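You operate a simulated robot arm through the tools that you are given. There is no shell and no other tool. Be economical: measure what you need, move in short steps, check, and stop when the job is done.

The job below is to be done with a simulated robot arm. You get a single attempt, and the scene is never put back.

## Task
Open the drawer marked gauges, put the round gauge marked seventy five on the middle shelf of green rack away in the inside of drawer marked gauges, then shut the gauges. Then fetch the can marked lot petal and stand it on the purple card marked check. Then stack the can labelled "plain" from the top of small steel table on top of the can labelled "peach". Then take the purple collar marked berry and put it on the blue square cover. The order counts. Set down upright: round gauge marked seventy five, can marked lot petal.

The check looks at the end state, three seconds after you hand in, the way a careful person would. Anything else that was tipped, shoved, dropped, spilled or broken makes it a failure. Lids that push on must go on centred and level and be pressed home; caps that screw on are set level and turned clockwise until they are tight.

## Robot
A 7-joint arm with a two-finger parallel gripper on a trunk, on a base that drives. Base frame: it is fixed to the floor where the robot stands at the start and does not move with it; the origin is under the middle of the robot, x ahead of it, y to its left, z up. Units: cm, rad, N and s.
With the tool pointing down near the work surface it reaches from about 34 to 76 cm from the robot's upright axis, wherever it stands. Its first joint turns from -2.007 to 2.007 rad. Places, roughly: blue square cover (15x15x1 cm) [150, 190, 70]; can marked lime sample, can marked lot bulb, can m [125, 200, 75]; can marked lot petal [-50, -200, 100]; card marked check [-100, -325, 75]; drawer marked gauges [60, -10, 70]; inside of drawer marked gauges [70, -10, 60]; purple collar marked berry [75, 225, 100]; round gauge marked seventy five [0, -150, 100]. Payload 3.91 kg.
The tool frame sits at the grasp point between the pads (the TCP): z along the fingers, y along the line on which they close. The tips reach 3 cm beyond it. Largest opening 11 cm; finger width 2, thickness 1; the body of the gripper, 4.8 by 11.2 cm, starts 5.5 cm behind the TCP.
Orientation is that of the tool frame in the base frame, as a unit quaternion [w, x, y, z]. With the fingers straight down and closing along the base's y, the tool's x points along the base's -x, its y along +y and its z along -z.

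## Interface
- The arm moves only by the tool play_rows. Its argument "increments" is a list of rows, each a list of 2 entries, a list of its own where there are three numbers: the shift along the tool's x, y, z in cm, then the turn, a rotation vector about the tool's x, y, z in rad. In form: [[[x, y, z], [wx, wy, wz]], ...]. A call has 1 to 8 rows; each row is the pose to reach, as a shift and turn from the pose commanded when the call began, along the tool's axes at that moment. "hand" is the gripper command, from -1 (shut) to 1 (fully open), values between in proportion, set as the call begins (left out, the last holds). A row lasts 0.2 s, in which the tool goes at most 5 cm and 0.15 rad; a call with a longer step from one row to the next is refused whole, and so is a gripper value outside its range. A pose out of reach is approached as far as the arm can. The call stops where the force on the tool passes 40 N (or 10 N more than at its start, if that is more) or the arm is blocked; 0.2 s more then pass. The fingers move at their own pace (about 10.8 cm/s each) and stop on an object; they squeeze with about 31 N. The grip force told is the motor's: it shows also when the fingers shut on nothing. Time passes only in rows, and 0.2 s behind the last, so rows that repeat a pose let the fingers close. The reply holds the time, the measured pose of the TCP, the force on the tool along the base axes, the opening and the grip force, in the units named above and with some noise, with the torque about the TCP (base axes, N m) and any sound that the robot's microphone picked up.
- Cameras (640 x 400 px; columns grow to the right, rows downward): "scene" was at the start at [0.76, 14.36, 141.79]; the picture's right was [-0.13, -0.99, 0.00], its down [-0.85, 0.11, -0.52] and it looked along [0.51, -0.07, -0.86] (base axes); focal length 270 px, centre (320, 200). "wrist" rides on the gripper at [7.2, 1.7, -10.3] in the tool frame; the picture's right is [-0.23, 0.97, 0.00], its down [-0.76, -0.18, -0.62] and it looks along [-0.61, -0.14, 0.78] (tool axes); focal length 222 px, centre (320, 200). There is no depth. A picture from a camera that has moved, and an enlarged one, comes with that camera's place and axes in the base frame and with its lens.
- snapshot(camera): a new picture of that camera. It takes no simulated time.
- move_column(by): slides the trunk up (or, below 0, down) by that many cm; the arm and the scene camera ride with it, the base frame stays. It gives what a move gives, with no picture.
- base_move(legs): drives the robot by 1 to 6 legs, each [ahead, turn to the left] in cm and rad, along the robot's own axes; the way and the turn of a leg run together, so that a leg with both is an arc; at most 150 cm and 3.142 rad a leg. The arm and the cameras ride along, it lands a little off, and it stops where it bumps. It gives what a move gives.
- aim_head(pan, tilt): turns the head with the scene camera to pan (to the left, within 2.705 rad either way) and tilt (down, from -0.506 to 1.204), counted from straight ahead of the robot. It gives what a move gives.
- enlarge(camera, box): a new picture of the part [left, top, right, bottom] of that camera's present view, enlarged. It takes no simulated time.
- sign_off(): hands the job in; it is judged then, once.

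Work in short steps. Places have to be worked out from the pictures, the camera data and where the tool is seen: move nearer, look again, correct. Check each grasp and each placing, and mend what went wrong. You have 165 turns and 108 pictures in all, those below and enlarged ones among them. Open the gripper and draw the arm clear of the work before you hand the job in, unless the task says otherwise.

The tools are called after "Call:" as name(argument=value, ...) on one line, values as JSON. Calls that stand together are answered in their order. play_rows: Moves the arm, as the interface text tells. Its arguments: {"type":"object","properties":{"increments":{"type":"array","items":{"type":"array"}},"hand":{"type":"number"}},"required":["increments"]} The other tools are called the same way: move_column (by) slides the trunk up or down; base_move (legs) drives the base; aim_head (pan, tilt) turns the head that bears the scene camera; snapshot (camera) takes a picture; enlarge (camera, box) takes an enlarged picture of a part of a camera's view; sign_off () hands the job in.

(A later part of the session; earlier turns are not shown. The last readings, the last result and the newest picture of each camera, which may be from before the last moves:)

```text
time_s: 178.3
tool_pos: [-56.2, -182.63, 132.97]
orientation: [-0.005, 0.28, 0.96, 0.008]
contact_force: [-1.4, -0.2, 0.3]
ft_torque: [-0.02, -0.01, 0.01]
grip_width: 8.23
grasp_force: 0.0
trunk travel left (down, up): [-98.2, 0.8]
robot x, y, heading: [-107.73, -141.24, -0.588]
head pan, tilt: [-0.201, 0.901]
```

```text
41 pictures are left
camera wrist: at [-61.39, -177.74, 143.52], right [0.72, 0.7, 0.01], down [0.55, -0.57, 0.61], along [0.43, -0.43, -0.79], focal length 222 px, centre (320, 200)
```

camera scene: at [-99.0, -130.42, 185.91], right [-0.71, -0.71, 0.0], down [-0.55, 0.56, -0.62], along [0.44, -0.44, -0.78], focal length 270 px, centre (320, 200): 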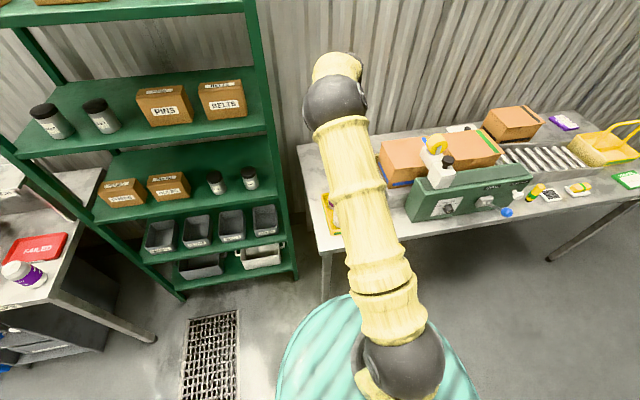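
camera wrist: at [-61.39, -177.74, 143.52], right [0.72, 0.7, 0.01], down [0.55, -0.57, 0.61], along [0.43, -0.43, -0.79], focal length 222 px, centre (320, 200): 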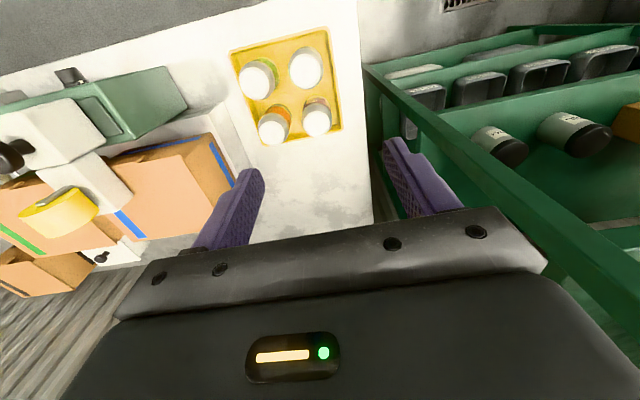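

Call:
enlarge(camera="wrist", box=[225, 25, 345, 150])

```text
3.20 times, centred on (285, 88) of wrist
camera zoom: at [-61.39, -177.74, 143.52], right [0.72, 0.7, 0.01], down [0.55, -0.57, 0.61], along [0.43, -0.43, -0.79], focal length 711 px, centre (432, 560)
```

zoom: 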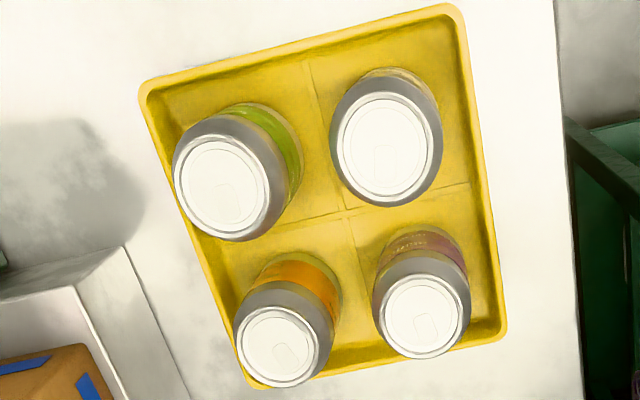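

Tray centre ≈(-59,-191). From its front-left, lowering the wrist camera lets me read the berry can's lot; I lower 28 cm (still above the cans).

Call:
move_column(by=-28)

Call:
enlarge(camera="wrist", box=[200, 0, 400, 160])

```text
time_s: 181.2
tool_pos: [-56.31, -182.7, 105.03]
orientation: [-0.005, 0.28, 0.96, 0.008]
contact_force: [-0.7, -0.3, -0.2]
ft_torque: [-0.04, -0.01, 0.0]
grip_width: 8.27
grasp_force: 0.0
trunk travel left (down, up): [-70.2, 28.8]
robot x, y, heading: [-107.71, -140.96, -0.592]
head pan, tilt: [-0.201, 0.901]
```

```text
2.50 times, centred on (300, 80) of wrist
camera zoom: at [-61.38, -177.76, 115.51], right [0.72, 0.7, 0.01], down [0.55, -0.57, 0.61], along [0.43, -0.43, -0.79], focal length 555 px, centre (370, 500)
```

zoom: 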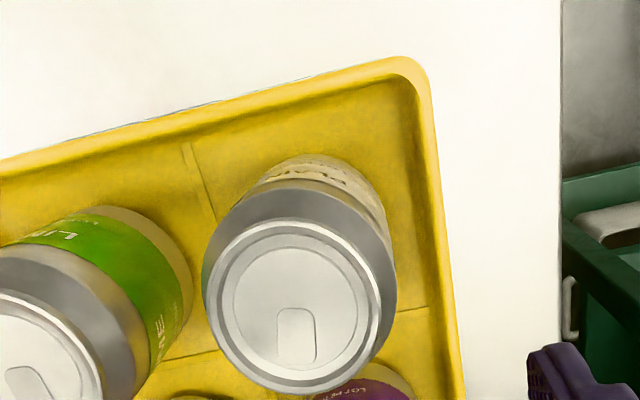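

Call:
enlarge(camera="wrist", box=[270, 110, 400, 210])

```text
4.00 times, centred on (335, 160) of wrist
camera zoom: at [-61.38, -177.76, 115.51], right [0.72, 0.7, 0.01], down [0.55, -0.57, 0.61], along [0.43, -0.43, -0.79], focal length 888 px, centre (260, 360)
```

zoom: 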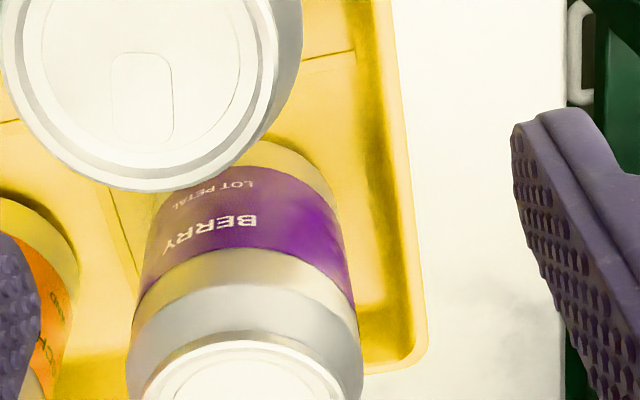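

The berry can is LOT PETAL; its top is at about (-50.4,-189.4,95.4). I move the gripper above it and check.

Call:
play_rows(increments=[[[-4.3, -1.25, 0], [0, 0, 0]], [[-8.58, -2.48, 0], [0, 0, 0]], [[-8.58, -2.48, 0], [0, 0, 0]]])

Call:
snapshot(camera="wrist")

```text
time_s: 182.0
tool_pos: [-50.82, -188.92, 105.09]
orientation: [-0.005, 0.28, 0.96, 0.007]
contact_force: [-0.9, -0.5, 0.6]
ft_torque: [-0.01, 0.01, 0.02]
grip_width: 8.25
grasp_force: 0.0
trunk travel left (down, up): [-70.2, 28.8]
robot x, y, heading: [-107.49, -140.95, -0.59]
head pan, tilt: [-0.201, 0.901]
```

```text
37 pictures are left
camera wrist: at [-55.91, -183.99, 115.52], right [0.72, 0.7, 0.01], down [0.55, -0.57, 0.61], along [0.43, -0.43, -0.79], focal length 222 px, centre (320, 200)
```

wrist: 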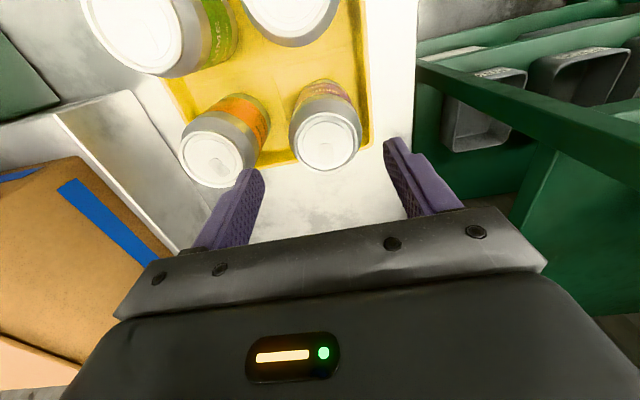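

Call:
play_rows(increments=[[[-1.1, 0.1, 4], [0, 0, 0]], [[-1.1, 0.1, 8], [0, 0, 0]], [[-1.1, 0.1, 11], [0, 0, 0]], [[-1.1, 0.1, 13.3], [0, 0, 0]]])

Call:
snapshot(camera="wrist")

```text
time_s: 183.0
tool_pos: [-49.08, -189.87, 92.99]
orientation: [0.008, 0.28, 0.96, 0.006]
contact_force: [-6.6, 2.6, 21.7]
ft_torque: [1.01, -0.35, 0.37]
grip_width: 8.23
grasp_force: 0.0
out of reach, approached as far as the arm can: row 1
trunk travel left (down, up): [-70.2, 28.8]
robot x, y, heading: [-107.67, -141.42, -0.588]
head pan, tilt: [-0.201, 0.901]
stopped in row 4: the force on the tool passed its limit at 44 N (the readings are from after the stop); the commanded pose is now the measured one
```

```text
36 pictures are left
camera wrist: at [-54.44, -184.78, 103.38], right [0.71, 0.7, 0.02], down [0.54, -0.56, 0.63], along [0.45, -0.44, -0.78], focal length 222 px, centre (320, 200)
```

wrist: 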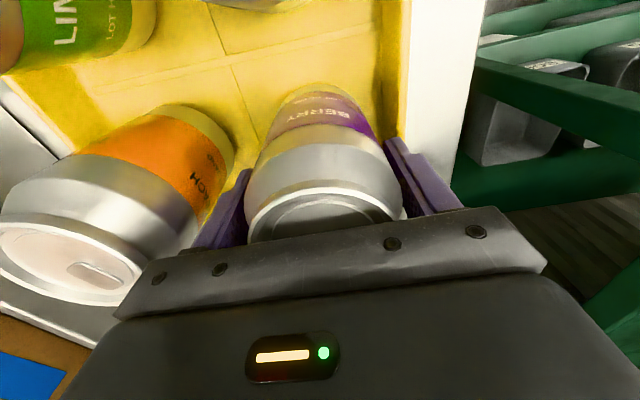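

The left fingertip landed on the tray rim (z≈90). The grip there is already deep enough: I rise 0.8 cm and close.

Call:
play_rows(increments=[[[0, 0, -0.8], [0, 0, 0]]])

Call:
play_rows(increments=[[[0, 0, 0], [0, 0, 0]], [[0, 0, 0], [0, 0, 0]], [[0, 0, 0], [0, 0, 0]]], hand=-1)

Call:
move_column(by=3)

Call:
snapshot(camera="wrist")

```text
time_s: 183.4
tool_pos: [-49.16, -189.95, 92.99]
orientation: [0.005, 0.28, 0.96, 0.006]
contact_force: [3.8, -0.1, 3.8]
ft_torque: [0.22, -0.16, -0.11]
grip_width: 8.36
grasp_force: 1.1
trunk travel left (down, up): [-70.2, 28.8]
robot x, y, heading: [-107.55, -140.84, -0.588]
head pan, tilt: [-0.201, 0.901]
```

```text
time_s: 184.2
tool_pos: [-49.2, -189.9, 93.14]
orientation: [0.004, 0.281, 0.96, 0.007]
contact_force: [0.3, -0.6, 0.4]
ft_torque: [-0.02, 0.0, -0.01]
grip_width: 6.47
grasp_force: 31.1
trunk travel left (down, up): [-70.2, 28.8]
robot x, y, heading: [-107.46, -141.19, -0.584]
head pan, tilt: [-0.201, 0.901]
```

```text
time_s: 185.0
tool_pos: [-49.17, -190.04, 96.22]
orientation: [0.004, 0.279, 0.96, 0.007]
contact_force: [0.3, -0.2, -3.8]
ft_torque: [0.02, -0.02, -0.02]
grip_width: 6.46
grasp_force: 30.8
trunk travel left (down, up): [-73.2, 25.8]
robot x, y, heading: [-107.46, -140.98, -0.594]
head pan, tilt: [-0.201, 0.901]
```

```text
35 pictures are left
camera wrist: at [-54.37, -184.96, 106.52], right [0.72, 0.7, 0.01], down [0.54, -0.57, 0.62], along [0.44, -0.44, -0.78], focal length 222 px, centre (320, 200)
```

wrist: 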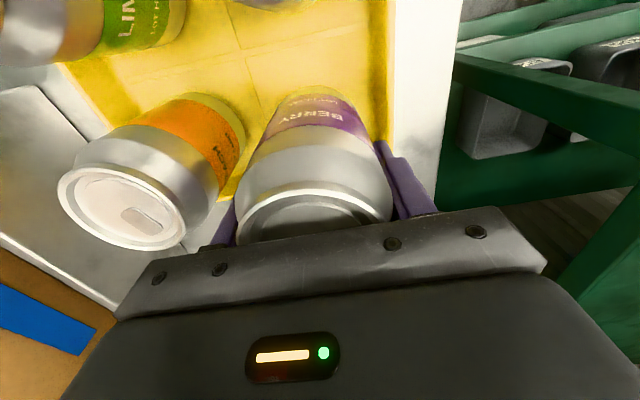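

Petal can is held (≈4 N). I lift, back out and drive along the bench toward the purple CHECK card at its far end.

Call:
move_column(by=20)

Call:
base_move(legs=[[-32, 0], [0, -1.57], [125, 0]])

Call:
aim_head(pan=1.1, tilt=0.5)

Call:
snapshot(camera="scene")

```text
time_s: 187.1
tool_pos: [-49.22, -190.0, 116.14]
orientation: [0.003, 0.28, 0.96, 0.006]
contact_force: [-0.4, -0.2, -2.4]
ft_torque: [0.0, -0.01, 0.03]
grip_width: 6.44
grasp_force: 30.8
trunk travel left (down, up): [-93.2, 5.8]
robot x, y, heading: [-108.15, -141.09, -0.587]
head pan, tilt: [-0.201, 0.901]
```

```text
time_s: 202.1
tool_pos: [-248.03, -289.37, 116.23]
orientation: [0.007, 0.866, 0.499, 0.002]
contact_force: [0.9, -0.6, -3.1]
ft_torque: [-0.02, 0.02, 0.01]
grip_width: 6.47
grasp_force: 31.1
trunk travel left (down, up): [-93.2, 5.8]
robot x, y, heading: [-201.59, -228.7, -2.117]
head pan, tilt: [-0.201, 0.901]
```

```text
time_s: 203.5
tool_pos: [-247.98, -289.39, 116.19]
orientation: [0.007, 0.866, 0.5, 0.002]
contact_force: [0.8, 0.6, -3.5]
ft_torque: [-0.02, -0.01, 0.01]
grip_width: 6.44
grasp_force: 31.0
trunk travel left (down, up): [-93.2, 5.8]
robot x, y, heading: [-201.26, -228.8, -2.121]
head pan, tilt: [1.1, 0.499]
```

```text
34 pictures are left
camera scene: at [-180.71, -239.31, 184.29], right [-0.85, -0.53, 0.0], down [-0.25, 0.41, -0.88], along [0.46, -0.75, -0.48], focal length 270 px, centre (320, 200)
```

scene: 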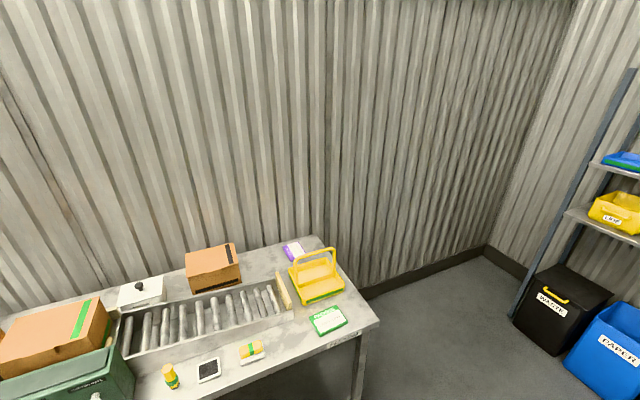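

The purple CHECK card is at about (-102,-337), near the bench's back right corner next to the yellow basket. I'll approach from the bench end: raise and retract the can, then drive around the corner.

Call:
move_column(by=5.5)

Call:
play_rows(increments=[[[3.3, 0, -2.5], [0, 0, 0]], [[6.6, 0, -5], [0, 0, 0]], [[10, 0, -8], [0, 0, 0]]])

Call:
base_move(legs=[[0, 0.39], [107, 0], [0, -1.9], [-65, 0]])

Call:
aim_head(pan=-1.6, tilt=0.7)

Call:
snapshot(camera="scene")

```text
time_s: 204.5
tool_pos: [-248.0, -289.36, 121.54]
orientation: [0.007, 0.867, 0.499, 0.002]
contact_force: [0.0, -0.3, -3.7]
ft_torque: [-0.03, 0.03, 0.0]
grip_width: 6.49
grasp_force: 31.4
trunk travel left (down, up): [-98.7, 0.3]
robot x, y, heading: [-201.49, -228.19, -2.114]
head pan, tilt: [1.1, 0.499]
```

```text
time_s: 205.3
tool_pos: [-242.78, -280.41, 129.69]
orientation: [0.009, 0.866, 0.499, -0.001]
contact_force: [1.2, 0.3, -2.5]
ft_torque: [-0.07, 0.04, -0.01]
grip_width: 6.47
grasp_force: 31.1
trunk travel left (down, up): [-98.7, 0.3]
robot x, y, heading: [-201.8, -228.55, -2.114]
head pan, tilt: [1.1, 0.499]
```

```text
time_s: 224.0
tool_pos: [-218.28, -332.68, 129.33]
orientation: [0.007, 0.975, -0.222, -0.004]
contact_force: [-0.1, 0.2, -3.5]
ft_torque: [0.03, 0.02, 0.0]
grip_width: 6.47
grasp_force: 31.3
trunk travel left (down, up): [-98.7, 0.3]
robot x, y, heading: [-162.88, -369.62, 2.676]
head pan, tilt: [1.1, 0.499]
stopped in leg 4: the robot was blocked; the commanded pose is now the measured one
```

```text
time_s: 226.4
tool_pos: [-218.2, -332.69, 129.5]
orientation: [0.006, 0.975, -0.222, -0.003]
contact_force: [-0.3, 0.5, -3.2]
ft_torque: [0.0, 0.01, 0.01]
grip_width: 6.44
grasp_force: 31.0
trunk travel left (down, up): [-98.7, 0.3]
robot x, y, heading: [-163.09, -369.99, 2.675]
head pan, tilt: [-1.6, 0.7]
```

```text
33 pictures are left
camera scene: at [-160.77, -378.72, 188.02], right [0.88, -0.48, 0.0], down [-0.31, -0.57, -0.76], along [0.36, 0.67, -0.64], focal length 270 px, centre (320, 200)
```

scene: 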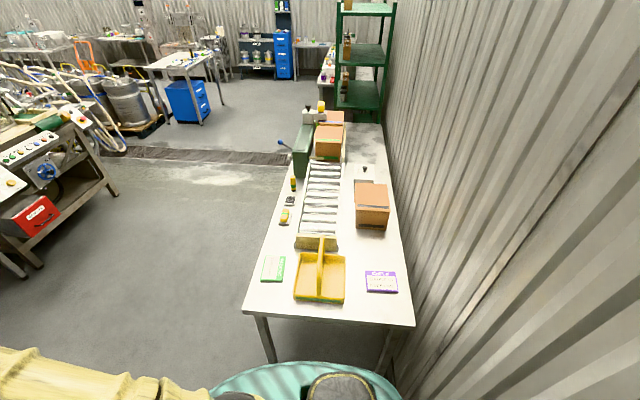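

Card now triangulated at ≈(-105.6,-332.4,85). The base touches the wall behind, so I move off 2 cm and swing the arm round to the card.

Call:
base_move(legs=[[2, 0], [0, -1.965]])

Call:
aim_head(pan=0, tilt=0.9)

Call:
snapshot(camera="wrist")

```text
time_s: 230.6
tool_pos: [-172.31, -301.53, 129.4]
orientation: [0.007, 0.792, -0.611, -0.008]
contact_force: [1.5, 0.3, -3.8]
ft_torque: [0.02, 0.15, 0.0]
grip_width: 6.46
grasp_force: 30.7
trunk travel left (down, up): [-98.7, 0.3]
robot x, y, heading: [-166.42, -367.72, 1.924]
head pan, tilt: [-1.6, 0.7]
stopped in leg 2: the robot was blocked; the commanded pose is now the measured one
```

```text
time_s: 232.2
tool_pos: [-172.9, -301.66, 129.4]
orientation: [0.005, 0.793, -0.609, -0.007]
contact_force: [-0.3, 0.6, -4.6]
ft_torque: [0.05, 0.01, 0.0]
grip_width: 6.48
grasp_force: 30.5
trunk travel left (down, up): [-98.7, 0.3]
robot x, y, heading: [-165.89, -368.13, 1.925]
head pan, tilt: [0.0, 0.901]
```

```text
32 pictures are left
camera wrist: at [-172.44, -309.11, 139.8], right [-1.0, -0.03, 0.02], down [-0.01, 0.78, 0.62], along [-0.03, 0.62, -0.78], focal length 222 px, centre (320, 200)
```

wrist: 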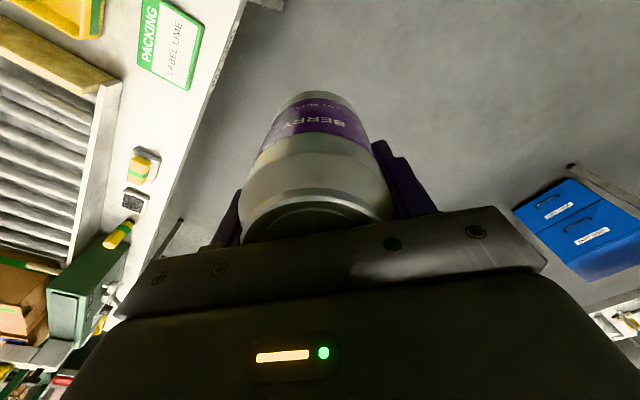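

Turn blocked—probably base rear against the wall. I drive 12 cm forward (away from wall) and continue the turn.

Call:
base_move(legs=[[12, 0], [0, -1.43]])

Call:
snapshot(camera="scene")

```text
time_s: 238.8
tool_pos: [-104.82, -344.46, 129.43]
orientation: [0.0, -0.172, 0.985, 0.009]
contact_force: [-0.3, 0.3, -4.1]
ft_torque: [0.0, -0.01, -0.02]
grip_width: 6.46
grasp_force: 31.3
trunk travel left (down, up): [-98.7, 0.3]
robot x, y, heading: [-170.0, -356.74, 0.438]
head pan, tilt: [0.0, 0.901]
```

```text
31 pictures are left
camera scene: at [-175.27, -342.32, 186.4], right [0.43, -0.9, 0.0], down [-0.71, -0.33, -0.62], along [0.56, 0.26, -0.78], focal length 270 px, centre (320, 200)
```

scene: 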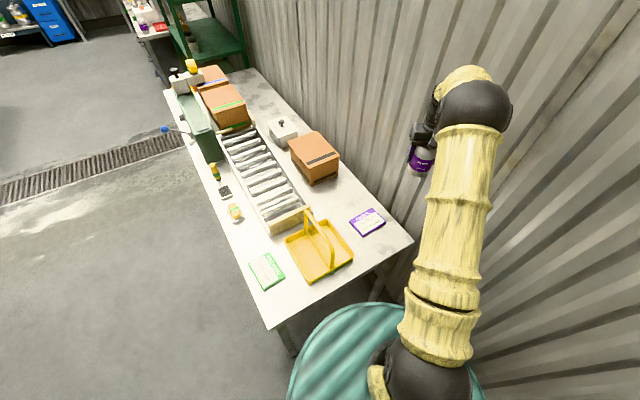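

The card is at (-105.2,-332.7); TCP is 12 cm to its right. I turn left 0.17 and extend ~2.8 cm.

Call:
base_move(legs=[[0, 0.169]])

Call:
play_rows(increments=[[[-2.7, 0, 0], [0, 0, 0]], [[-2.7, 0, 0], [0, 0, 0]]])

Call:
move_column(by=-20)

Call:
snapshot(camera="wrist")

Call:
snapshot(camera="scene")

```text
time_s: 240.1
tool_pos: [-107.82, -333.63, 129.39]
orientation: [0.0, -0.253, 0.967, 0.009]
contact_force: [0.1, -0.4, -3.0]
ft_torque: [0.03, -0.05, -0.01]
grip_width: 6.47
grasp_force: 31.0
trunk travel left (down, up): [-98.7, 0.3]
robot x, y, heading: [-170.17, -356.38, 0.602]
head pan, tilt: [0.0, 0.901]
```

```text
time_s: 240.7
tool_pos: [-105.83, -332.54, 129.59]
orientation: [0.001, -0.253, 0.967, 0.009]
contact_force: [-0.5, 0.2, -4.1]
ft_torque: [0.04, -0.05, -0.01]
grip_width: 6.45
grasp_force: 31.3
trunk travel left (down, up): [-98.7, 0.3]
robot x, y, heading: [-170.16, -356.82, 0.607]
head pan, tilt: [0.0, 0.901]
```

```text
time_s: 242.8
tool_pos: [-105.66, -332.32, 109.43]
orientation: [-0.001, -0.254, 0.967, 0.008]
contact_force: [0.2, 0.3, -3.2]
ft_torque: [0.0, -0.04, 0.0]
grip_width: 6.46
grasp_force: 31.0
trunk travel left (down, up): [-78.7, 20.3]
robot x, y, heading: [-170.27, -356.57, 0.607]
head pan, tilt: [0.0, 0.901]
```

```text
30 pictures are left
camera wrist: at [-112.71, -334.8, 119.87], right [-0.28, 0.96, 0.02], down [0.75, 0.21, 0.62], along [0.59, 0.19, -0.78], focal length 222 px, centre (320, 200)
```

wrist: 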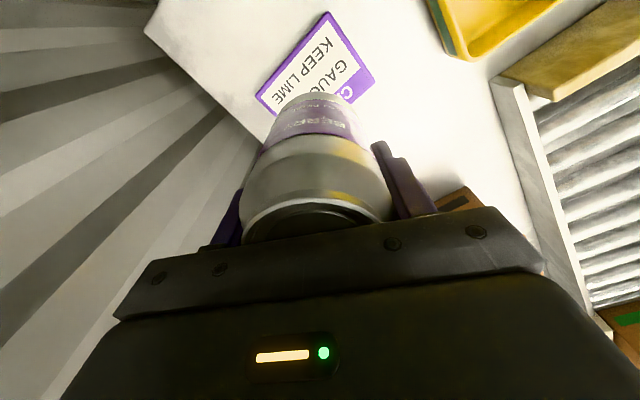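

```text
29 pictures are left
camera scene: at [-177.64, -343.36, 166.41], right [0.57, -0.82, 0.0], down [-0.64, -0.45, -0.62], along [0.51, 0.35, -0.78], focal length 270 px, centre (320, 200)
```

scene: 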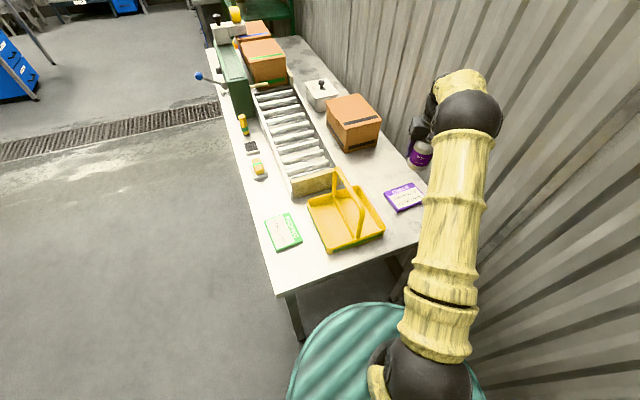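

Card centre by corner rays is (-105.9,-333.1). I fine-shift and lower the can to just above it.

Call:
play_rows(increments=[[[0.5, -0.6, 0], [0, 0, 0]], [[0.5, -0.6, 0], [0, 0, 0]]])

Call:
move_column(by=-14)

Call:
snapshot(camera="wrist")

```text
time_s: 243.4
tool_pos: [-105.84, -333.24, 109.3]
orientation: [0.0, -0.254, 0.967, 0.009]
contact_force: [-0.1, 0.0, -3.4]
ft_torque: [0.04, -0.06, 0.0]
grip_width: 6.46
grasp_force: 30.8
trunk travel left (down, up): [-78.7, 20.3]
robot x, y, heading: [-170.26, -356.66, 0.609]
head pan, tilt: [0.0, 0.901]
```

```text
time_s: 245.1
tool_pos: [-105.81, -333.18, 95.37]
orientation: [-0.001, -0.253, 0.967, 0.01]
contact_force: [-0.7, 0.0, -3.4]
ft_torque: [0.01, -0.01, 0.0]
grip_width: 6.47
grasp_force: 30.8
trunk travel left (down, up): [-64.7, 34.3]
robot x, y, heading: [-170.17, -356.85, 0.606]
head pan, tilt: [0.0, 0.901]
```

```text
28 pictures are left
camera wrist: at [-112.89, -335.62, 105.8], right [-0.28, 0.96, 0.02], down [0.75, 0.21, 0.62], along [0.59, 0.19, -0.78], focal length 222 px, centre (320, 200)
```

wrist: 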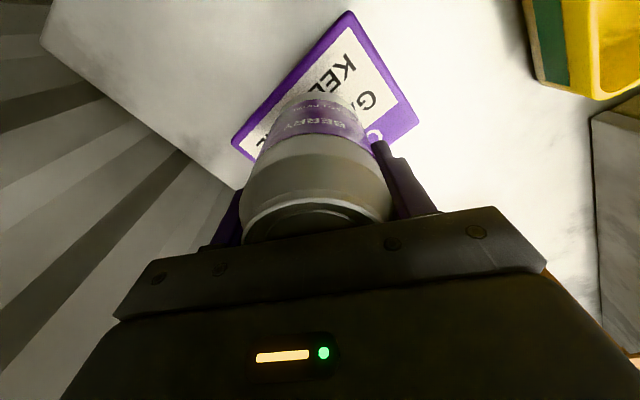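

Over the card's middle. I lower gently until contact.

Call:
play_rows(increments=[[[0, 0, 0.7], [0, 0, 0]], [[0, 0, 1.4], [0, 0, 0]], [[0, 0, 2.0], [0, 0, 0]], [[0, 0, 2.0], [0, 0, 0]]])

Call:
play_rows(increments=[[[0, 0, 0.4], [0, 0, 0]], [[0, 0, 0.8], [0, 0, 0]], [[0, 0, 0.8], [0, 0, 0]]])

```text
time_s: 246.1
tool_pos: [-105.95, -333.36, 93.68]
orientation: [0.003, -0.254, 0.967, 0.009]
contact_force: [-0.3, 6.6, 9.5]
ft_torque: [0.74, 0.58, 0.0]
grip_width: 6.42
grasp_force: 30.6
trunk travel left (down, up): [-64.7, 34.3]
robot x, y, heading: [-170.31, -356.8, 0.603]
head pan, tilt: [0.0, 0.901]
```

```text
time_s: 246.7
tool_pos: [-105.89, -333.02, 93.63]
orientation: [0.006, -0.253, 0.967, 0.01]
contact_force: [-2.1, -0.8, 16.7]
ft_torque: [-0.6, 0.26, -0.06]
grip_width: 6.45
grasp_force: 31.4
trunk travel left (down, up): [-64.7, 34.3]
robot x, y, heading: [-170.37, -356.54, 0.609]
head pan, tilt: [0.0, 0.901]
stopped in row 2: the force on the tool passed its limit at 44 N (the readings are from after the stop); the commanded pose is now the measured one
```

Firm contact at TCP z≈93.6. Release and rise.

Call:
play_rows(increments=[[[0, 0, -0.1], [0, 0, 0]], [[0, 0, -0.1], [0, 0, 0]], [[0, 0, -0.1], [0, 0, 0]]], hand=0.55)

Call:
move_column(by=20)

Call:
snapshot(camera="wrist")

```text
time_s: 247.5
tool_pos: [-106.0, -333.1, 93.58]
orientation: [0.005, -0.253, 0.967, 0.01]
contact_force: [3.2, 1.2, 25.1]
ft_torque: [-0.54, 0.21, 0.03]
grip_width: 8.52
grasp_force: 0.1
trunk travel left (down, up): [-64.7, 34.3]
robot x, y, heading: [-170.22, -356.88, 0.607]
head pan, tilt: [0.0, 0.901]
```

```text
time_s: 249.7
tool_pos: [-105.78, -333.02, 113.27]
orientation: [0.003, -0.253, 0.967, 0.009]
contact_force: [-0.3, 0.7, 0.3]
ft_torque: [0.01, -0.02, 0.0]
grip_width: 8.55
grasp_force: 0.1
trunk travel left (down, up): [-84.7, 14.3]
robot x, y, heading: [-170.35, -356.94, 0.608]
head pan, tilt: [0.0, 0.901]
```

```text
27 pictures are left
camera wrist: at [-112.9, -335.48, 123.6], right [-0.28, 0.96, 0.02], down [0.75, 0.21, 0.63], along [0.6, 0.19, -0.78], focal length 222 px, centre (320, 200)
```

wrist: 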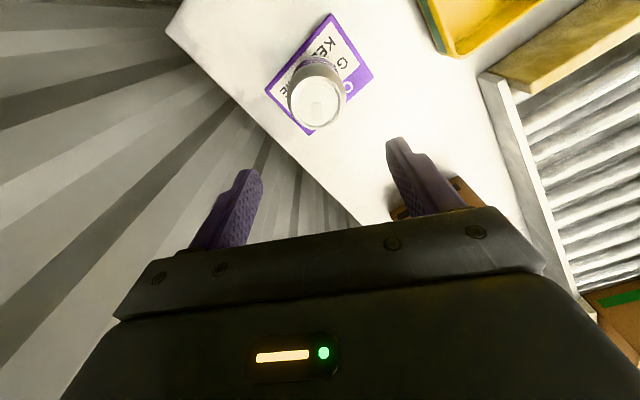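

The can stands upright on the card. Next: drive around the bench to the small steel table across the room.

Call:
move_column(by=14)

Call:
base_move(legs=[[0, 2.32], [56, 0], [0, -1.68], [122, 0], [122, 0]])

```text
time_s: 251.3
tool_pos: [-105.86, -333.02, 127.24]
orientation: [0.003, -0.254, 0.967, 0.009]
contact_force: [-0.1, -0.4, -0.4]
ft_torque: [-0.01, -0.01, 0.02]
grip_width: 8.53
grasp_force: 0.0
trunk travel left (down, up): [-98.7, 0.3]
robot x, y, heading: [-170.36, -356.66, 0.612]
head pan, tilt: [0.0, 0.901]
```

```text
time_s: 282.4
tool_pos: [-105.4, -64.52, 127.32]
orientation: [0.0, -0.525, 0.851, 0.01]
contact_force: [-0.3, -0.5, 0.2]
ft_torque: [-0.02, -0.01, 0.03]
grip_width: 8.52
grasp_force: 0.0
trunk travel left (down, up): [-98.7, 0.3]
robot x, y, heading: [-145.46, -119.74, 1.204]
head pan, tilt: [0.0, 0.901]
```

Call:
base_move(legs=[[0, -0.342], [113, 0], [113, 0], [112, 0], [0, 0.118]])

Call:
aim_head(pan=0, tilt=0.7)

Call:
snapshot(camera="scene")

```text
time_s: 303.8
tool_pos: [119.83, 185.7, 127.37]
orientation: [0.001, -0.447, 0.894, 0.01]
contact_force: [-0.9, 0.0, 0.2]
ft_torque: [0.02, 0.01, -0.02]
grip_width: 8.5
grasp_force: 0.0
trunk travel left (down, up): [-98.7, 0.3]
robot x, y, heading: [70.5, 138.36, 1.019]
head pan, tilt: [0.0, 0.901]
```

```text
time_s: 304.6
tool_pos: [119.88, 185.78, 127.34]
orientation: [0.001, -0.447, 0.895, 0.01]
contact_force: [-1.2, 0.4, 0.6]
ft_torque: [-0.04, 0.02, -0.01]
grip_width: 8.51
grasp_force: 0.0
trunk travel left (down, up): [-98.7, 0.3]
robot x, y, heading: [70.67, 138.19, 1.024]
head pan, tilt: [0.0, 0.7]
```

```text
26 pictures are left
camera scene: at [58.71, 148.21, 188.01], right [0.85, -0.52, 0.0], down [-0.34, -0.55, -0.76], along [0.4, 0.65, -0.64], focal length 270 px, centre (320, 200)
```

scene: 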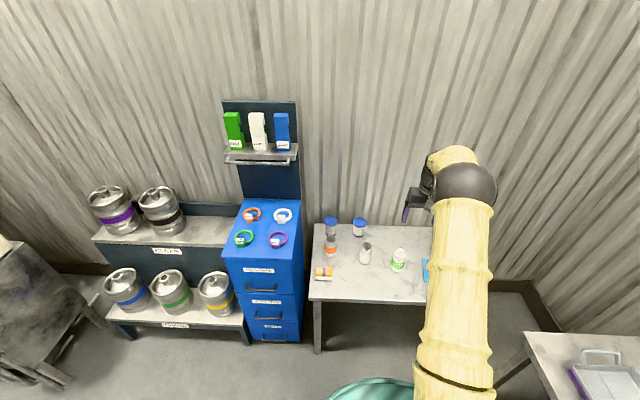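

Call:
enlarge(camera="scene", box=[215, 190, 435, 310])

```text
2.91 times, centred on (325, 250) of scene
camera zoom: at [58.71, 148.21, 188.01], right [0.85, -0.52, 0.0], down [-0.34, -0.55, -0.76], along [0.4, 0.65, -0.64], focal length 786 px, centre (306, 54)
```

zoom: 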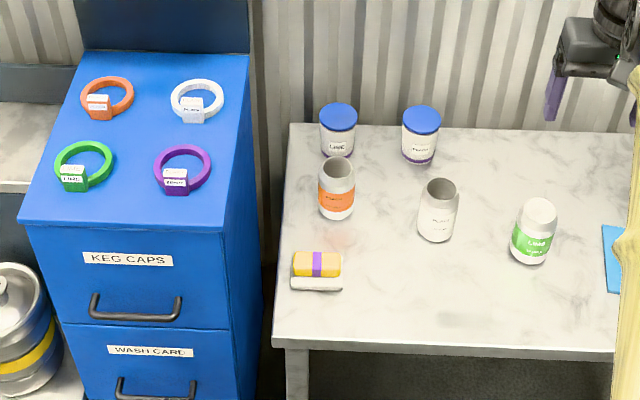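

PLAIN ≈(123.4,209.9), PEACH ≈(111.9,224.1) (both ~79 mid-height). I drive so the gripper comes above PLAIN, then lower for a close look.

Call:
base_move(legs=[[0, 0.108], [20.5, 0]])

Call:
move_column(by=-27)

Call:
snapshot(camera="wrist")

```text
time_s: 307.0
tool_pos: [123.29, 209.37, 127.17]
orientation: [0.001, -0.494, 0.869, 0.009]
contact_force: [1.1, 1.2, 0.6]
ft_torque: [0.03, -0.01, 0.02]
grip_width: 8.52
grasp_force: 0.1
trunk travel left (down, up): [-98.7, 0.3]
robot x, y, heading: [79.14, 156.73, 1.132]
head pan, tilt: [0.0, 0.7]
```

```text
time_s: 309.8
tool_pos: [123.24, 209.2, 100.36]
orientation: [0.001, -0.495, 0.869, 0.009]
contact_force: [1.3, 0.2, -0.3]
ft_torque: [0.0, -0.01, 0.0]
grip_width: 8.54
grasp_force: 0.0
trunk travel left (down, up): [-71.7, 27.3]
robot x, y, heading: [79.18, 156.63, 1.13]
head pan, tilt: [0.0, 0.7]
```

```text
24 pictures are left
camera wrist: at [118.3, 203.54, 110.62], right [-0.72, 0.69, 0.02], down [0.55, 0.55, 0.63], along [0.43, 0.46, -0.78], focal length 222 px, centre (320, 200)
```

wrist: 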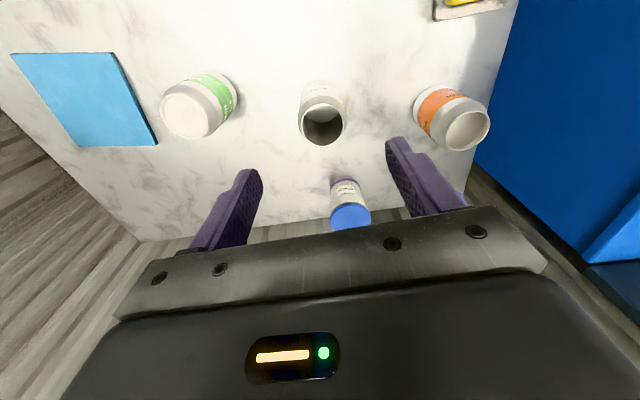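

PLAIN's axis is ≈(124.6,211). I shift and lower to TCP z≈81, force-guarded, then look.

Call:
play_rows(increments=[[[-2.4, -0.3, 0], [0, 0, 0]], [[-2.4, -0.3, 4.5], [0, 0, 0]], [[-2.4, -0.3, 9], [0, 0, 0]], [[-2.4, -0.3, 13.5], [0, 0, 0]], [[-2.4, -0.3, 17], [0, 0, 0]], [[-2.4, -0.3, 19.3], [0, 0, 0]]])

Call:
snapshot(camera="wrist")

```text
time_s: 311.1
tool_pos: [124.32, 211.47, 80.72]
orientation: [0.001, -0.494, 0.87, 0.01]
contact_force: [-0.5, 1.1, 1.1]
ft_torque: [0.01, 0.0, 0.01]
grip_width: 8.5
grasp_force: 0.1
trunk travel left (down, up): [-71.7, 27.3]
robot x, y, heading: [78.96, 156.54, 1.133]
head pan, tilt: [0.0, 0.7]
```

```text
23 pictures are left
camera wrist: at [119.39, 205.93, 91.15], right [-0.72, 0.69, 0.02], down [0.55, 0.55, 0.63], along [0.43, 0.46, -0.78], focal length 222 px, centre (320, 200)
```

wrist: 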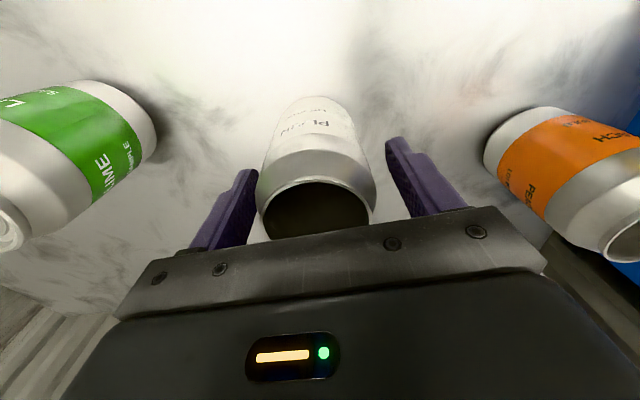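

Can is centred; top ≈82.7. I go 1.2 cm lower, close, and lift.

Call:
play_rows(increments=[[[0, 0, 1.2], [0, 0, 0]]])

Call:
play_rows(increments=[[[0, 0, 0], [0, 0, 0]], [[0, 0, 0], [0, 0, 0]], [[0, 0, 0], [0, 0, 0]]], hand=-1)

Call:
move_column(by=18)

Call:
snapshot(camera="wrist")

```text
time_s: 311.6
tool_pos: [124.51, 211.61, 79.82]
orientation: [0.001, -0.494, 0.869, 0.01]
contact_force: [-0.1, 0.5, -0.4]
ft_torque: [0.02, 0.0, 0.0]
grip_width: 8.53
grasp_force: 0.1
trunk travel left (down, up): [-71.7, 27.3]
robot x, y, heading: [79.0, 156.33, 1.132]
head pan, tilt: [0.0, 0.7]
```

```text
time_s: 312.4
tool_pos: [124.43, 211.55, 79.77]
orientation: [0.001, -0.494, 0.87, 0.01]
contact_force: [0.0, 0.8, 0.3]
ft_torque: [-0.02, 0.01, 0.01]
grip_width: 6.37
grasp_force: 31.0
trunk travel left (down, up): [-71.7, 27.3]
robot x, y, heading: [79.14, 156.91, 1.13]
head pan, tilt: [0.0, 0.7]
```

```text
time_s: 314.4
tool_pos: [124.5, 211.42, 97.69]
orientation: [0.001, -0.494, 0.869, 0.01]
contact_force: [0.2, 0.0, 0.7]
ft_torque: [0.02, -0.04, 0.01]
grip_width: 6.41
grasp_force: 30.8
trunk travel left (down, up): [-89.7, 9.3]
robot x, y, heading: [79.21, 156.62, 1.13]
head pan, tilt: [0.0, 0.7]
```

```text
22 pictures are left
camera wrist: at [119.52, 205.85, 108.03], right [-0.72, 0.69, 0.02], down [0.55, 0.55, 0.63], along [0.43, 0.46, -0.78], focal length 222 px, centre (320, 200)
```

wrist: 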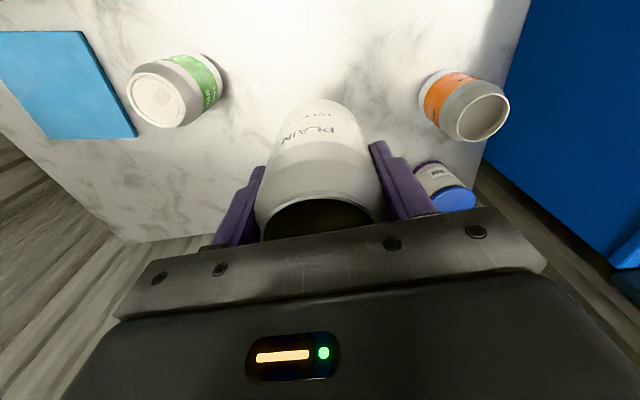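

Held. PEACH's top centre is ≈(111.9,225.1,82.7). I move the can above it with the arm.

Call:
play_rows(increments=[[[-1.1, 3.6, 0], [0, 0, 0]], [[-2.2, 7.2, 0], [0, 0, 0]], [[-3.3, 10.8, 0], [0, 0, 0]], [[-4.4, 14.4, 0], [0, 0, 0]], [[-5.4, 17.85, 0], [0, 0, 0]], [[-5.4, 17.85, 0], [0, 0, 0]]])

Call:
snapshot(camera="wrist")

Call:
snapshot(camera="scene")

```text
time_s: 315.8
tool_pos: [111.62, 224.94, 97.95]
orientation: [0.0, -0.495, 0.869, 0.01]
contact_force: [0.3, 0.3, 0.1]
ft_torque: [-0.02, 0.0, 0.01]
grip_width: 6.41
grasp_force: 31.1
out of reach, approached as far as the arm can: row 5, 6
trunk travel left (down, up): [-89.7, 9.3]
robot x, y, heading: [79.27, 156.75, 1.13]
head pan, tilt: [0.0, 0.7]
```

```text
21 pictures are left
camera wrist: at [106.5, 219.22, 108.33], right [-0.72, 0.69, 0.02], down [0.55, 0.55, 0.63], along [0.43, 0.46, -0.78], focal length 222 px, centre (320, 200)
```

wrist: 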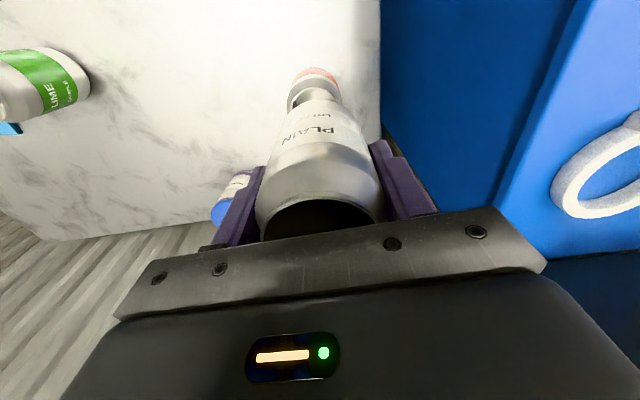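

```text
20 pictures are left
camera scene: at [66.49, 165.36, 179.03], right [0.9, -0.43, 0.0], down [-0.28, -0.58, -0.76], along [0.33, 0.69, -0.64], focal length 270 px, centre (320, 200)
```

scene: 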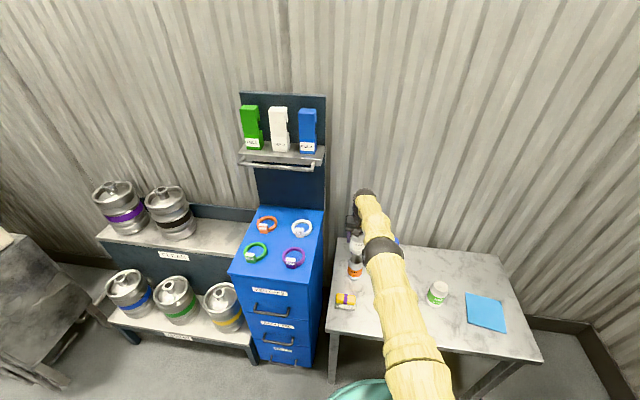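

Call:
enlarge(camera="wrist", box=[260, 50, 380, 130])

```text
5.00 times, centred on (320, 90) of wrist
camera zoom: at [106.5, 219.22, 108.33], right [-0.72, 0.69, 0.02], down [0.55, 0.55, 0.63], along [0.43, 0.46, -0.78], focal length 1111 px, centre (320, 750)
```

zoom: 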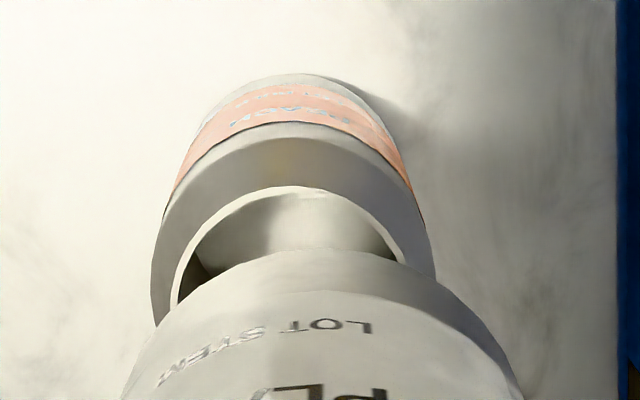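

Alignment within ~4 mm; I correct 0.35 cm and lower toward PEACH's rim.

Call:
play_rows(increments=[[[-0.1, -0.35, 1.5], [0, 0, 0]], [[-0.1, -0.35, 3], [0, 0, 0]], [[-0.1, -0.35, 4.5], [0, 0, 0]], [[-0.1, -0.35, 4.5], [0, 0, 0]]])

Call:
enlarge(camera="wrist", box=[250, 50, 390, 150])

```text
time_s: 316.8
tool_pos: [111.55, 223.77, 93.85]
orientation: [0.001, -0.493, 0.87, 0.009]
contact_force: [-0.1, -0.4, 0.0]
ft_torque: [0.04, -0.01, 0.0]
grip_width: 6.42
grasp_force: 31.1
out of reach, approached as far as the arm can: row 1, 2, 3, 4
trunk travel left (down, up): [-89.7, 9.3]
robot x, y, heading: [79.01, 156.3, 1.128]
head pan, tilt: [0.0, 0.7]
```

```text
4.00 times, centred on (320, 100) of wrist
camera zoom: at [106.55, 218.21, 104.09], right [-0.72, 0.69, 0.02], down [0.55, 0.55, 0.63], along [0.43, 0.46, -0.78], focal length 888 px, centre (320, 600)
```

zoom: 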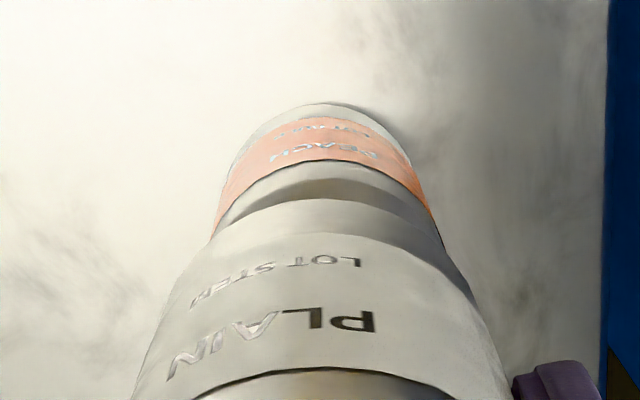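

The arm is at its reach limit, so I make up 1.2 cm with the base and will lower by the trunk.

Call:
base_move(legs=[[1.2, 0]])

Call:
enlarge(camera="wrist", box=[250, 50, 390, 150])

```text
time_s: 317.5
tool_pos: [112.21, 224.93, 93.85]
orientation: [0.0, -0.493, 0.87, 0.009]
contact_force: [0.2, -0.1, -0.8]
ft_torque: [-0.02, 0.03, 0.04]
grip_width: 6.36
grasp_force: 31.0
trunk travel left (down, up): [-89.7, 9.3]
robot x, y, heading: [79.37, 157.41, 1.132]
head pan, tilt: [0.0, 0.7]
```

```text
4.00 times, centred on (320, 100) of wrist
camera zoom: at [107.1, 219.34, 104.02], right [-0.72, 0.69, 0.02], down [0.55, 0.55, 0.63], along [0.43, 0.46, -0.78], focal length 888 px, centre (320, 600)
```

zoom: 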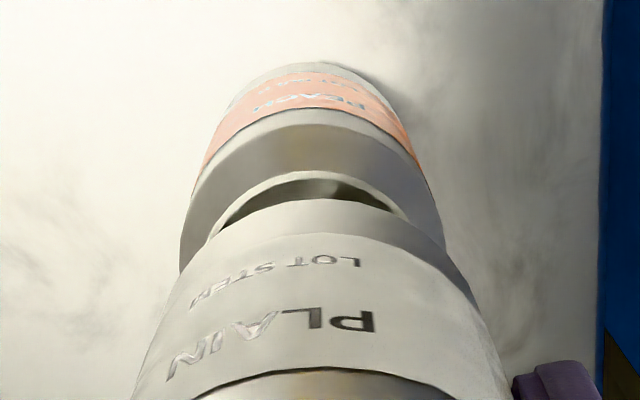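

Aligned to ~2 mm. Lower by trunk in small steps.

Call:
move_column(by=-1.5)

Call:
move_column(by=-0.6)

Call:
move_column(by=-0.5)

```text
time_s: 318.1
tool_pos: [112.21, 224.83, 92.35]
orientation: [0.001, -0.494, 0.869, 0.01]
contact_force: [-0.2, 0.0, 0.2]
ft_torque: [0.02, 0.02, 0.02]
grip_width: 6.42
grasp_force: 30.6
trunk travel left (down, up): [-88.2, 10.8]
robot x, y, heading: [79.68, 158.19, 1.13]
head pan, tilt: [0.0, 0.7]
```

```text
time_s: 318.7
tool_pos: [112.12, 224.98, 91.59]
orientation: [0.002, -0.495, 0.869, 0.01]
contact_force: [-0.3, 0.2, 0.2]
ft_torque: [0.03, 0.01, 0.0]
grip_width: 6.39
grasp_force: 31.2
trunk travel left (down, up): [-87.6, 11.4]
robot x, y, heading: [79.92, 157.77, 1.13]
head pan, tilt: [0.0, 0.7]
```

```text
time_s: 319.2
tool_pos: [112.09, 224.9, 91.24]
orientation: [0.001, -0.494, 0.869, 0.009]
contact_force: [0.2, 1.0, 3.3]
ft_torque: [-0.07, -0.03, 0.0]
grip_width: 6.4
grasp_force: 31.5
trunk travel left (down, up): [-87.1, 11.9]
robot x, y, heading: [79.66, 157.86, 1.127]
head pan, tilt: [0.0, 0.7]
```

Call:
move_column(by=-0.4)

Call:
enlarge(camera="wrist", box=[230, 50, 410, 240])

```text
time_s: 319.8
tool_pos: [112.0, 224.77, 91.08]
orientation: [0.003, -0.494, 0.87, 0.011]
contact_force: [0.8, -1.3, 19.1]
ft_torque: [-0.23, -0.16, -0.03]
grip_width: 6.39
grasp_force: 31.1
trunk travel left (down, up): [-86.7, 12.3]
robot x, y, heading: [79.63, 157.56, 1.129]
head pan, tilt: [0.0, 0.7]
```

```text
2.11 times, centred on (320, 145) of wrist
camera zoom: at [107.05, 219.21, 101.38], right [-0.72, 0.69, 0.02], down [0.55, 0.55, 0.63], along [0.43, 0.47, -0.77], focal length 468 px, centre (320, 316)
```

zoom: 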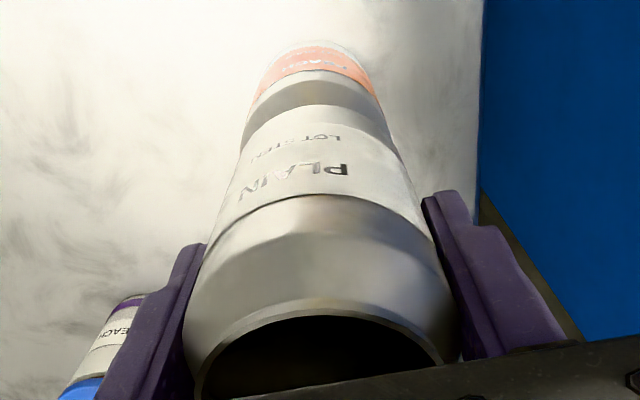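

Seated (19 N). I ease the pressure, open a little, and rise straight up.

Call:
move_column(by=-0.0)

Call:
play_rows(increments=[[[0, 0, 0], [0, 0, 0]], [[0, 0, 0], [0, 0, 0]], [[0, 0, 0], [0, 0, 0]]], hand=0.4)

Call:
snapshot(camera="wrist")

```text
time_s: 320.3
tool_pos: [112.0, 224.83, 91.06]
orientation: [0.003, -0.495, 0.869, 0.011]
contact_force: [0.5, 2.1, 18.4]
ft_torque: [0.03, -0.3, -0.03]
grip_width: 6.41
grasp_force: 30.6
trunk travel left (down, up): [-86.7, 12.3]
robot x, y, heading: [79.65, 157.99, 1.13]
head pan, tilt: [0.0, 0.7]
```

```text
time_s: 321.1
tool_pos: [112.11, 224.88, 90.89]
orientation: [0.002, -0.494, 0.87, 0.009]
contact_force: [-0.1, -0.5, 0.0]
ft_torque: [-0.01, -0.02, 0.0]
grip_width: 7.71
grasp_force: 0.2
trunk travel left (down, up): [-86.7, 12.3]
robot x, y, heading: [79.64, 157.79, 1.126]
head pan, tilt: [0.0, 0.7]
```

```text
15 pictures are left
camera wrist: at [107.05, 219.24, 101.06], right [-0.72, 0.69, 0.02], down [0.55, 0.55, 0.63], along [0.43, 0.46, -0.78], focal length 222 px, centre (320, 200)
```

wrist: 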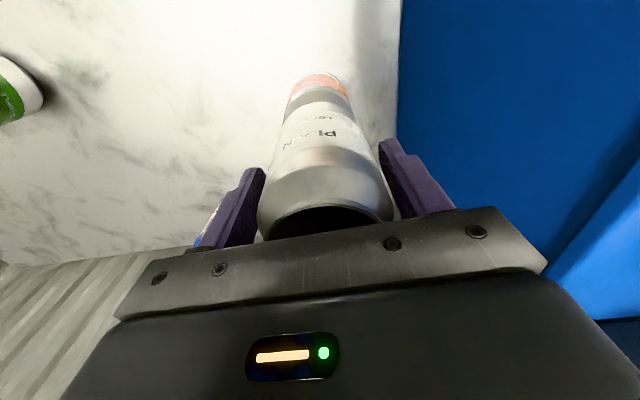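

The stack stands. I rise, retract slightly, and swing left over the purple BERRY collar (≈(85.7,228.6,95)) on the cabinet.

Call:
move_column(by=12)

Call:
play_rows(increments=[[[1.7, 0, -3], [0, 0, 0]], [[3.4, 0, -6], [0, 0, 0]], [[3.4, 0, -6], [0, 0, 0]]], hand=1)

Call:
base_move(legs=[[0, 0.366]])

Call:
snapshot(camera="wrist")

```text
time_s: 322.6
tool_pos: [112.11, 224.91, 102.74]
orientation: [0.001, -0.494, 0.87, 0.009]
contact_force: [0.4, 0.5, 0.8]
ft_torque: [-0.04, 0.02, 0.0]
grip_width: 7.7
grasp_force: 0.0
trunk travel left (down, up): [-98.7, 0.3]
robot x, y, heading: [79.34, 157.76, 1.132]
head pan, tilt: [0.0, 0.7]
```

```text
time_s: 323.4
tool_pos: [110.24, 222.13, 108.51]
orientation: [0.001, -0.494, 0.869, 0.009]
contact_force: [-0.2, -0.5, 0.5]
ft_torque: [-0.01, -0.05, 0.01]
grip_width: 11.01
grasp_force: 0.0
trunk travel left (down, up): [-98.7, 0.3]
robot x, y, heading: [79.75, 157.66, 1.132]
head pan, tilt: [0.0, 0.7]
```

```text
time_s: 325.3
tool_pos: [85.46, 228.73, 108.45]
orientation: [0.0, -0.642, 0.766, 0.011]
contact_force: [-0.4, 0.2, -0.2]
ft_torque: [0.03, 0.02, -0.01]
grip_width: 11.0
grasp_force: 0.1
trunk travel left (down, up): [-98.7, 0.3]
robot x, y, heading: [79.84, 157.54, 1.495]
head pan, tilt: [0.0, 0.7]
```

```text
14 pictures are left
camera wrist: at [82.67, 221.61, 118.73], right [-0.92, 0.39, 0.02], down [0.32, 0.71, 0.63], along [0.23, 0.58, -0.78], focal length 222 px, centre (320, 200)
```

wrist: 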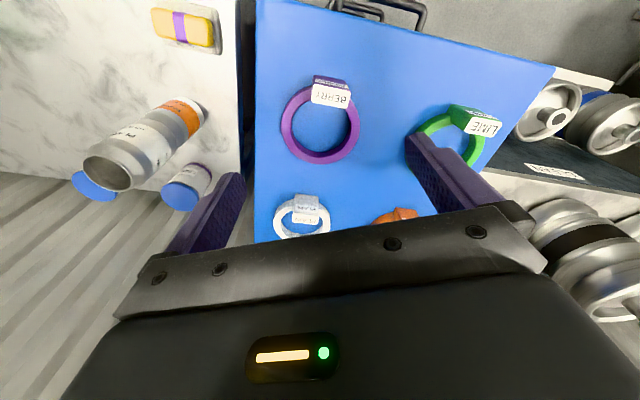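

Ring centre is about (86,229.9), z≈93.5. I shift 1.2 cm ahead and lower to tips just above the ring, then check.

Call:
play_rows(increments=[[[-1.25, -0.2, 3.5], [0, 0, 0]], [[-1.25, -0.2, 7], [0, 0, 0]], [[-1.25, -0.2, 10], [0, 0, 0]], [[-1.25, -0.2, 10], [0, 0, 0]]])

Call:
snapshot(camera="wrist")

```text
time_s: 326.3
tool_pos: [85.64, 230.06, 98.44]
orientation: [0.0, -0.642, 0.767, 0.01]
contact_force: [0.2, -0.3, 0.3]
ft_torque: [0.06, 0.0, 0.02]
grip_width: 11.02
grasp_force: 0.0
trunk travel left (down, up): [-98.7, 0.3]
robot x, y, heading: [80.03, 157.81, 1.493]
head pan, tilt: [0.0, 0.7]
```

```text
13 pictures are left
camera wrist: at [82.93, 222.92, 108.8], right [-0.92, 0.39, 0.02], down [0.32, 0.71, 0.63], along [0.23, 0.58, -0.78], focal length 222 px, centre (320, 200)
```

wrist: 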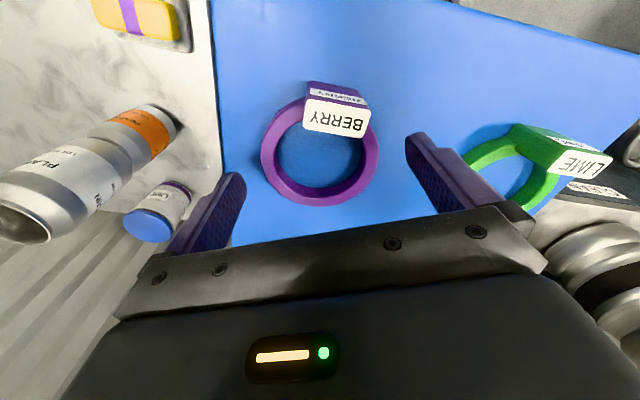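

Well centred. Lower ~2 cm guarded, then close.

Call:
play_rows(increments=[[[0.2, 0, 0.6], [0, 0, 0]], [[0.2, 0, 1.2], [0, 0, 0]], [[0.2, 0, 1.7], [0, 0, 0]], [[0.2, 0, 1.7], [0, 0, 0]]])

Call:
play_rows(increments=[[[0, 0, 0.4], [0, 0, 0]], [[0, 0, 0.8], [0, 0, 0]], [[0, 0, 0.8], [0, 0, 0]]])

```text
time_s: 327.3
tool_pos: [85.63, 229.84, 96.69]
orientation: [-0.001, -0.643, 0.766, 0.011]
contact_force: [-0.2, 0.8, 0.1]
ft_torque: [-0.01, -0.02, -0.01]
grip_width: 10.99
grasp_force: 0.0
trunk travel left (down, up): [-98.7, 0.3]
robot x, y, heading: [79.49, 157.84, 1.491]
head pan, tilt: [0.0, 0.7]
```

```text
time_s: 328.1
tool_pos: [85.53, 229.82, 95.92]
orientation: [0.0, -0.642, 0.766, 0.009]
contact_force: [-0.7, 0.3, -0.5]
ft_torque: [0.0, -0.01, -0.02]
grip_width: 10.98
grasp_force: 0.1
trunk travel left (down, up): [-98.7, 0.3]
robot x, y, heading: [79.67, 157.91, 1.495]
head pan, tilt: [0.0, 0.7]
```

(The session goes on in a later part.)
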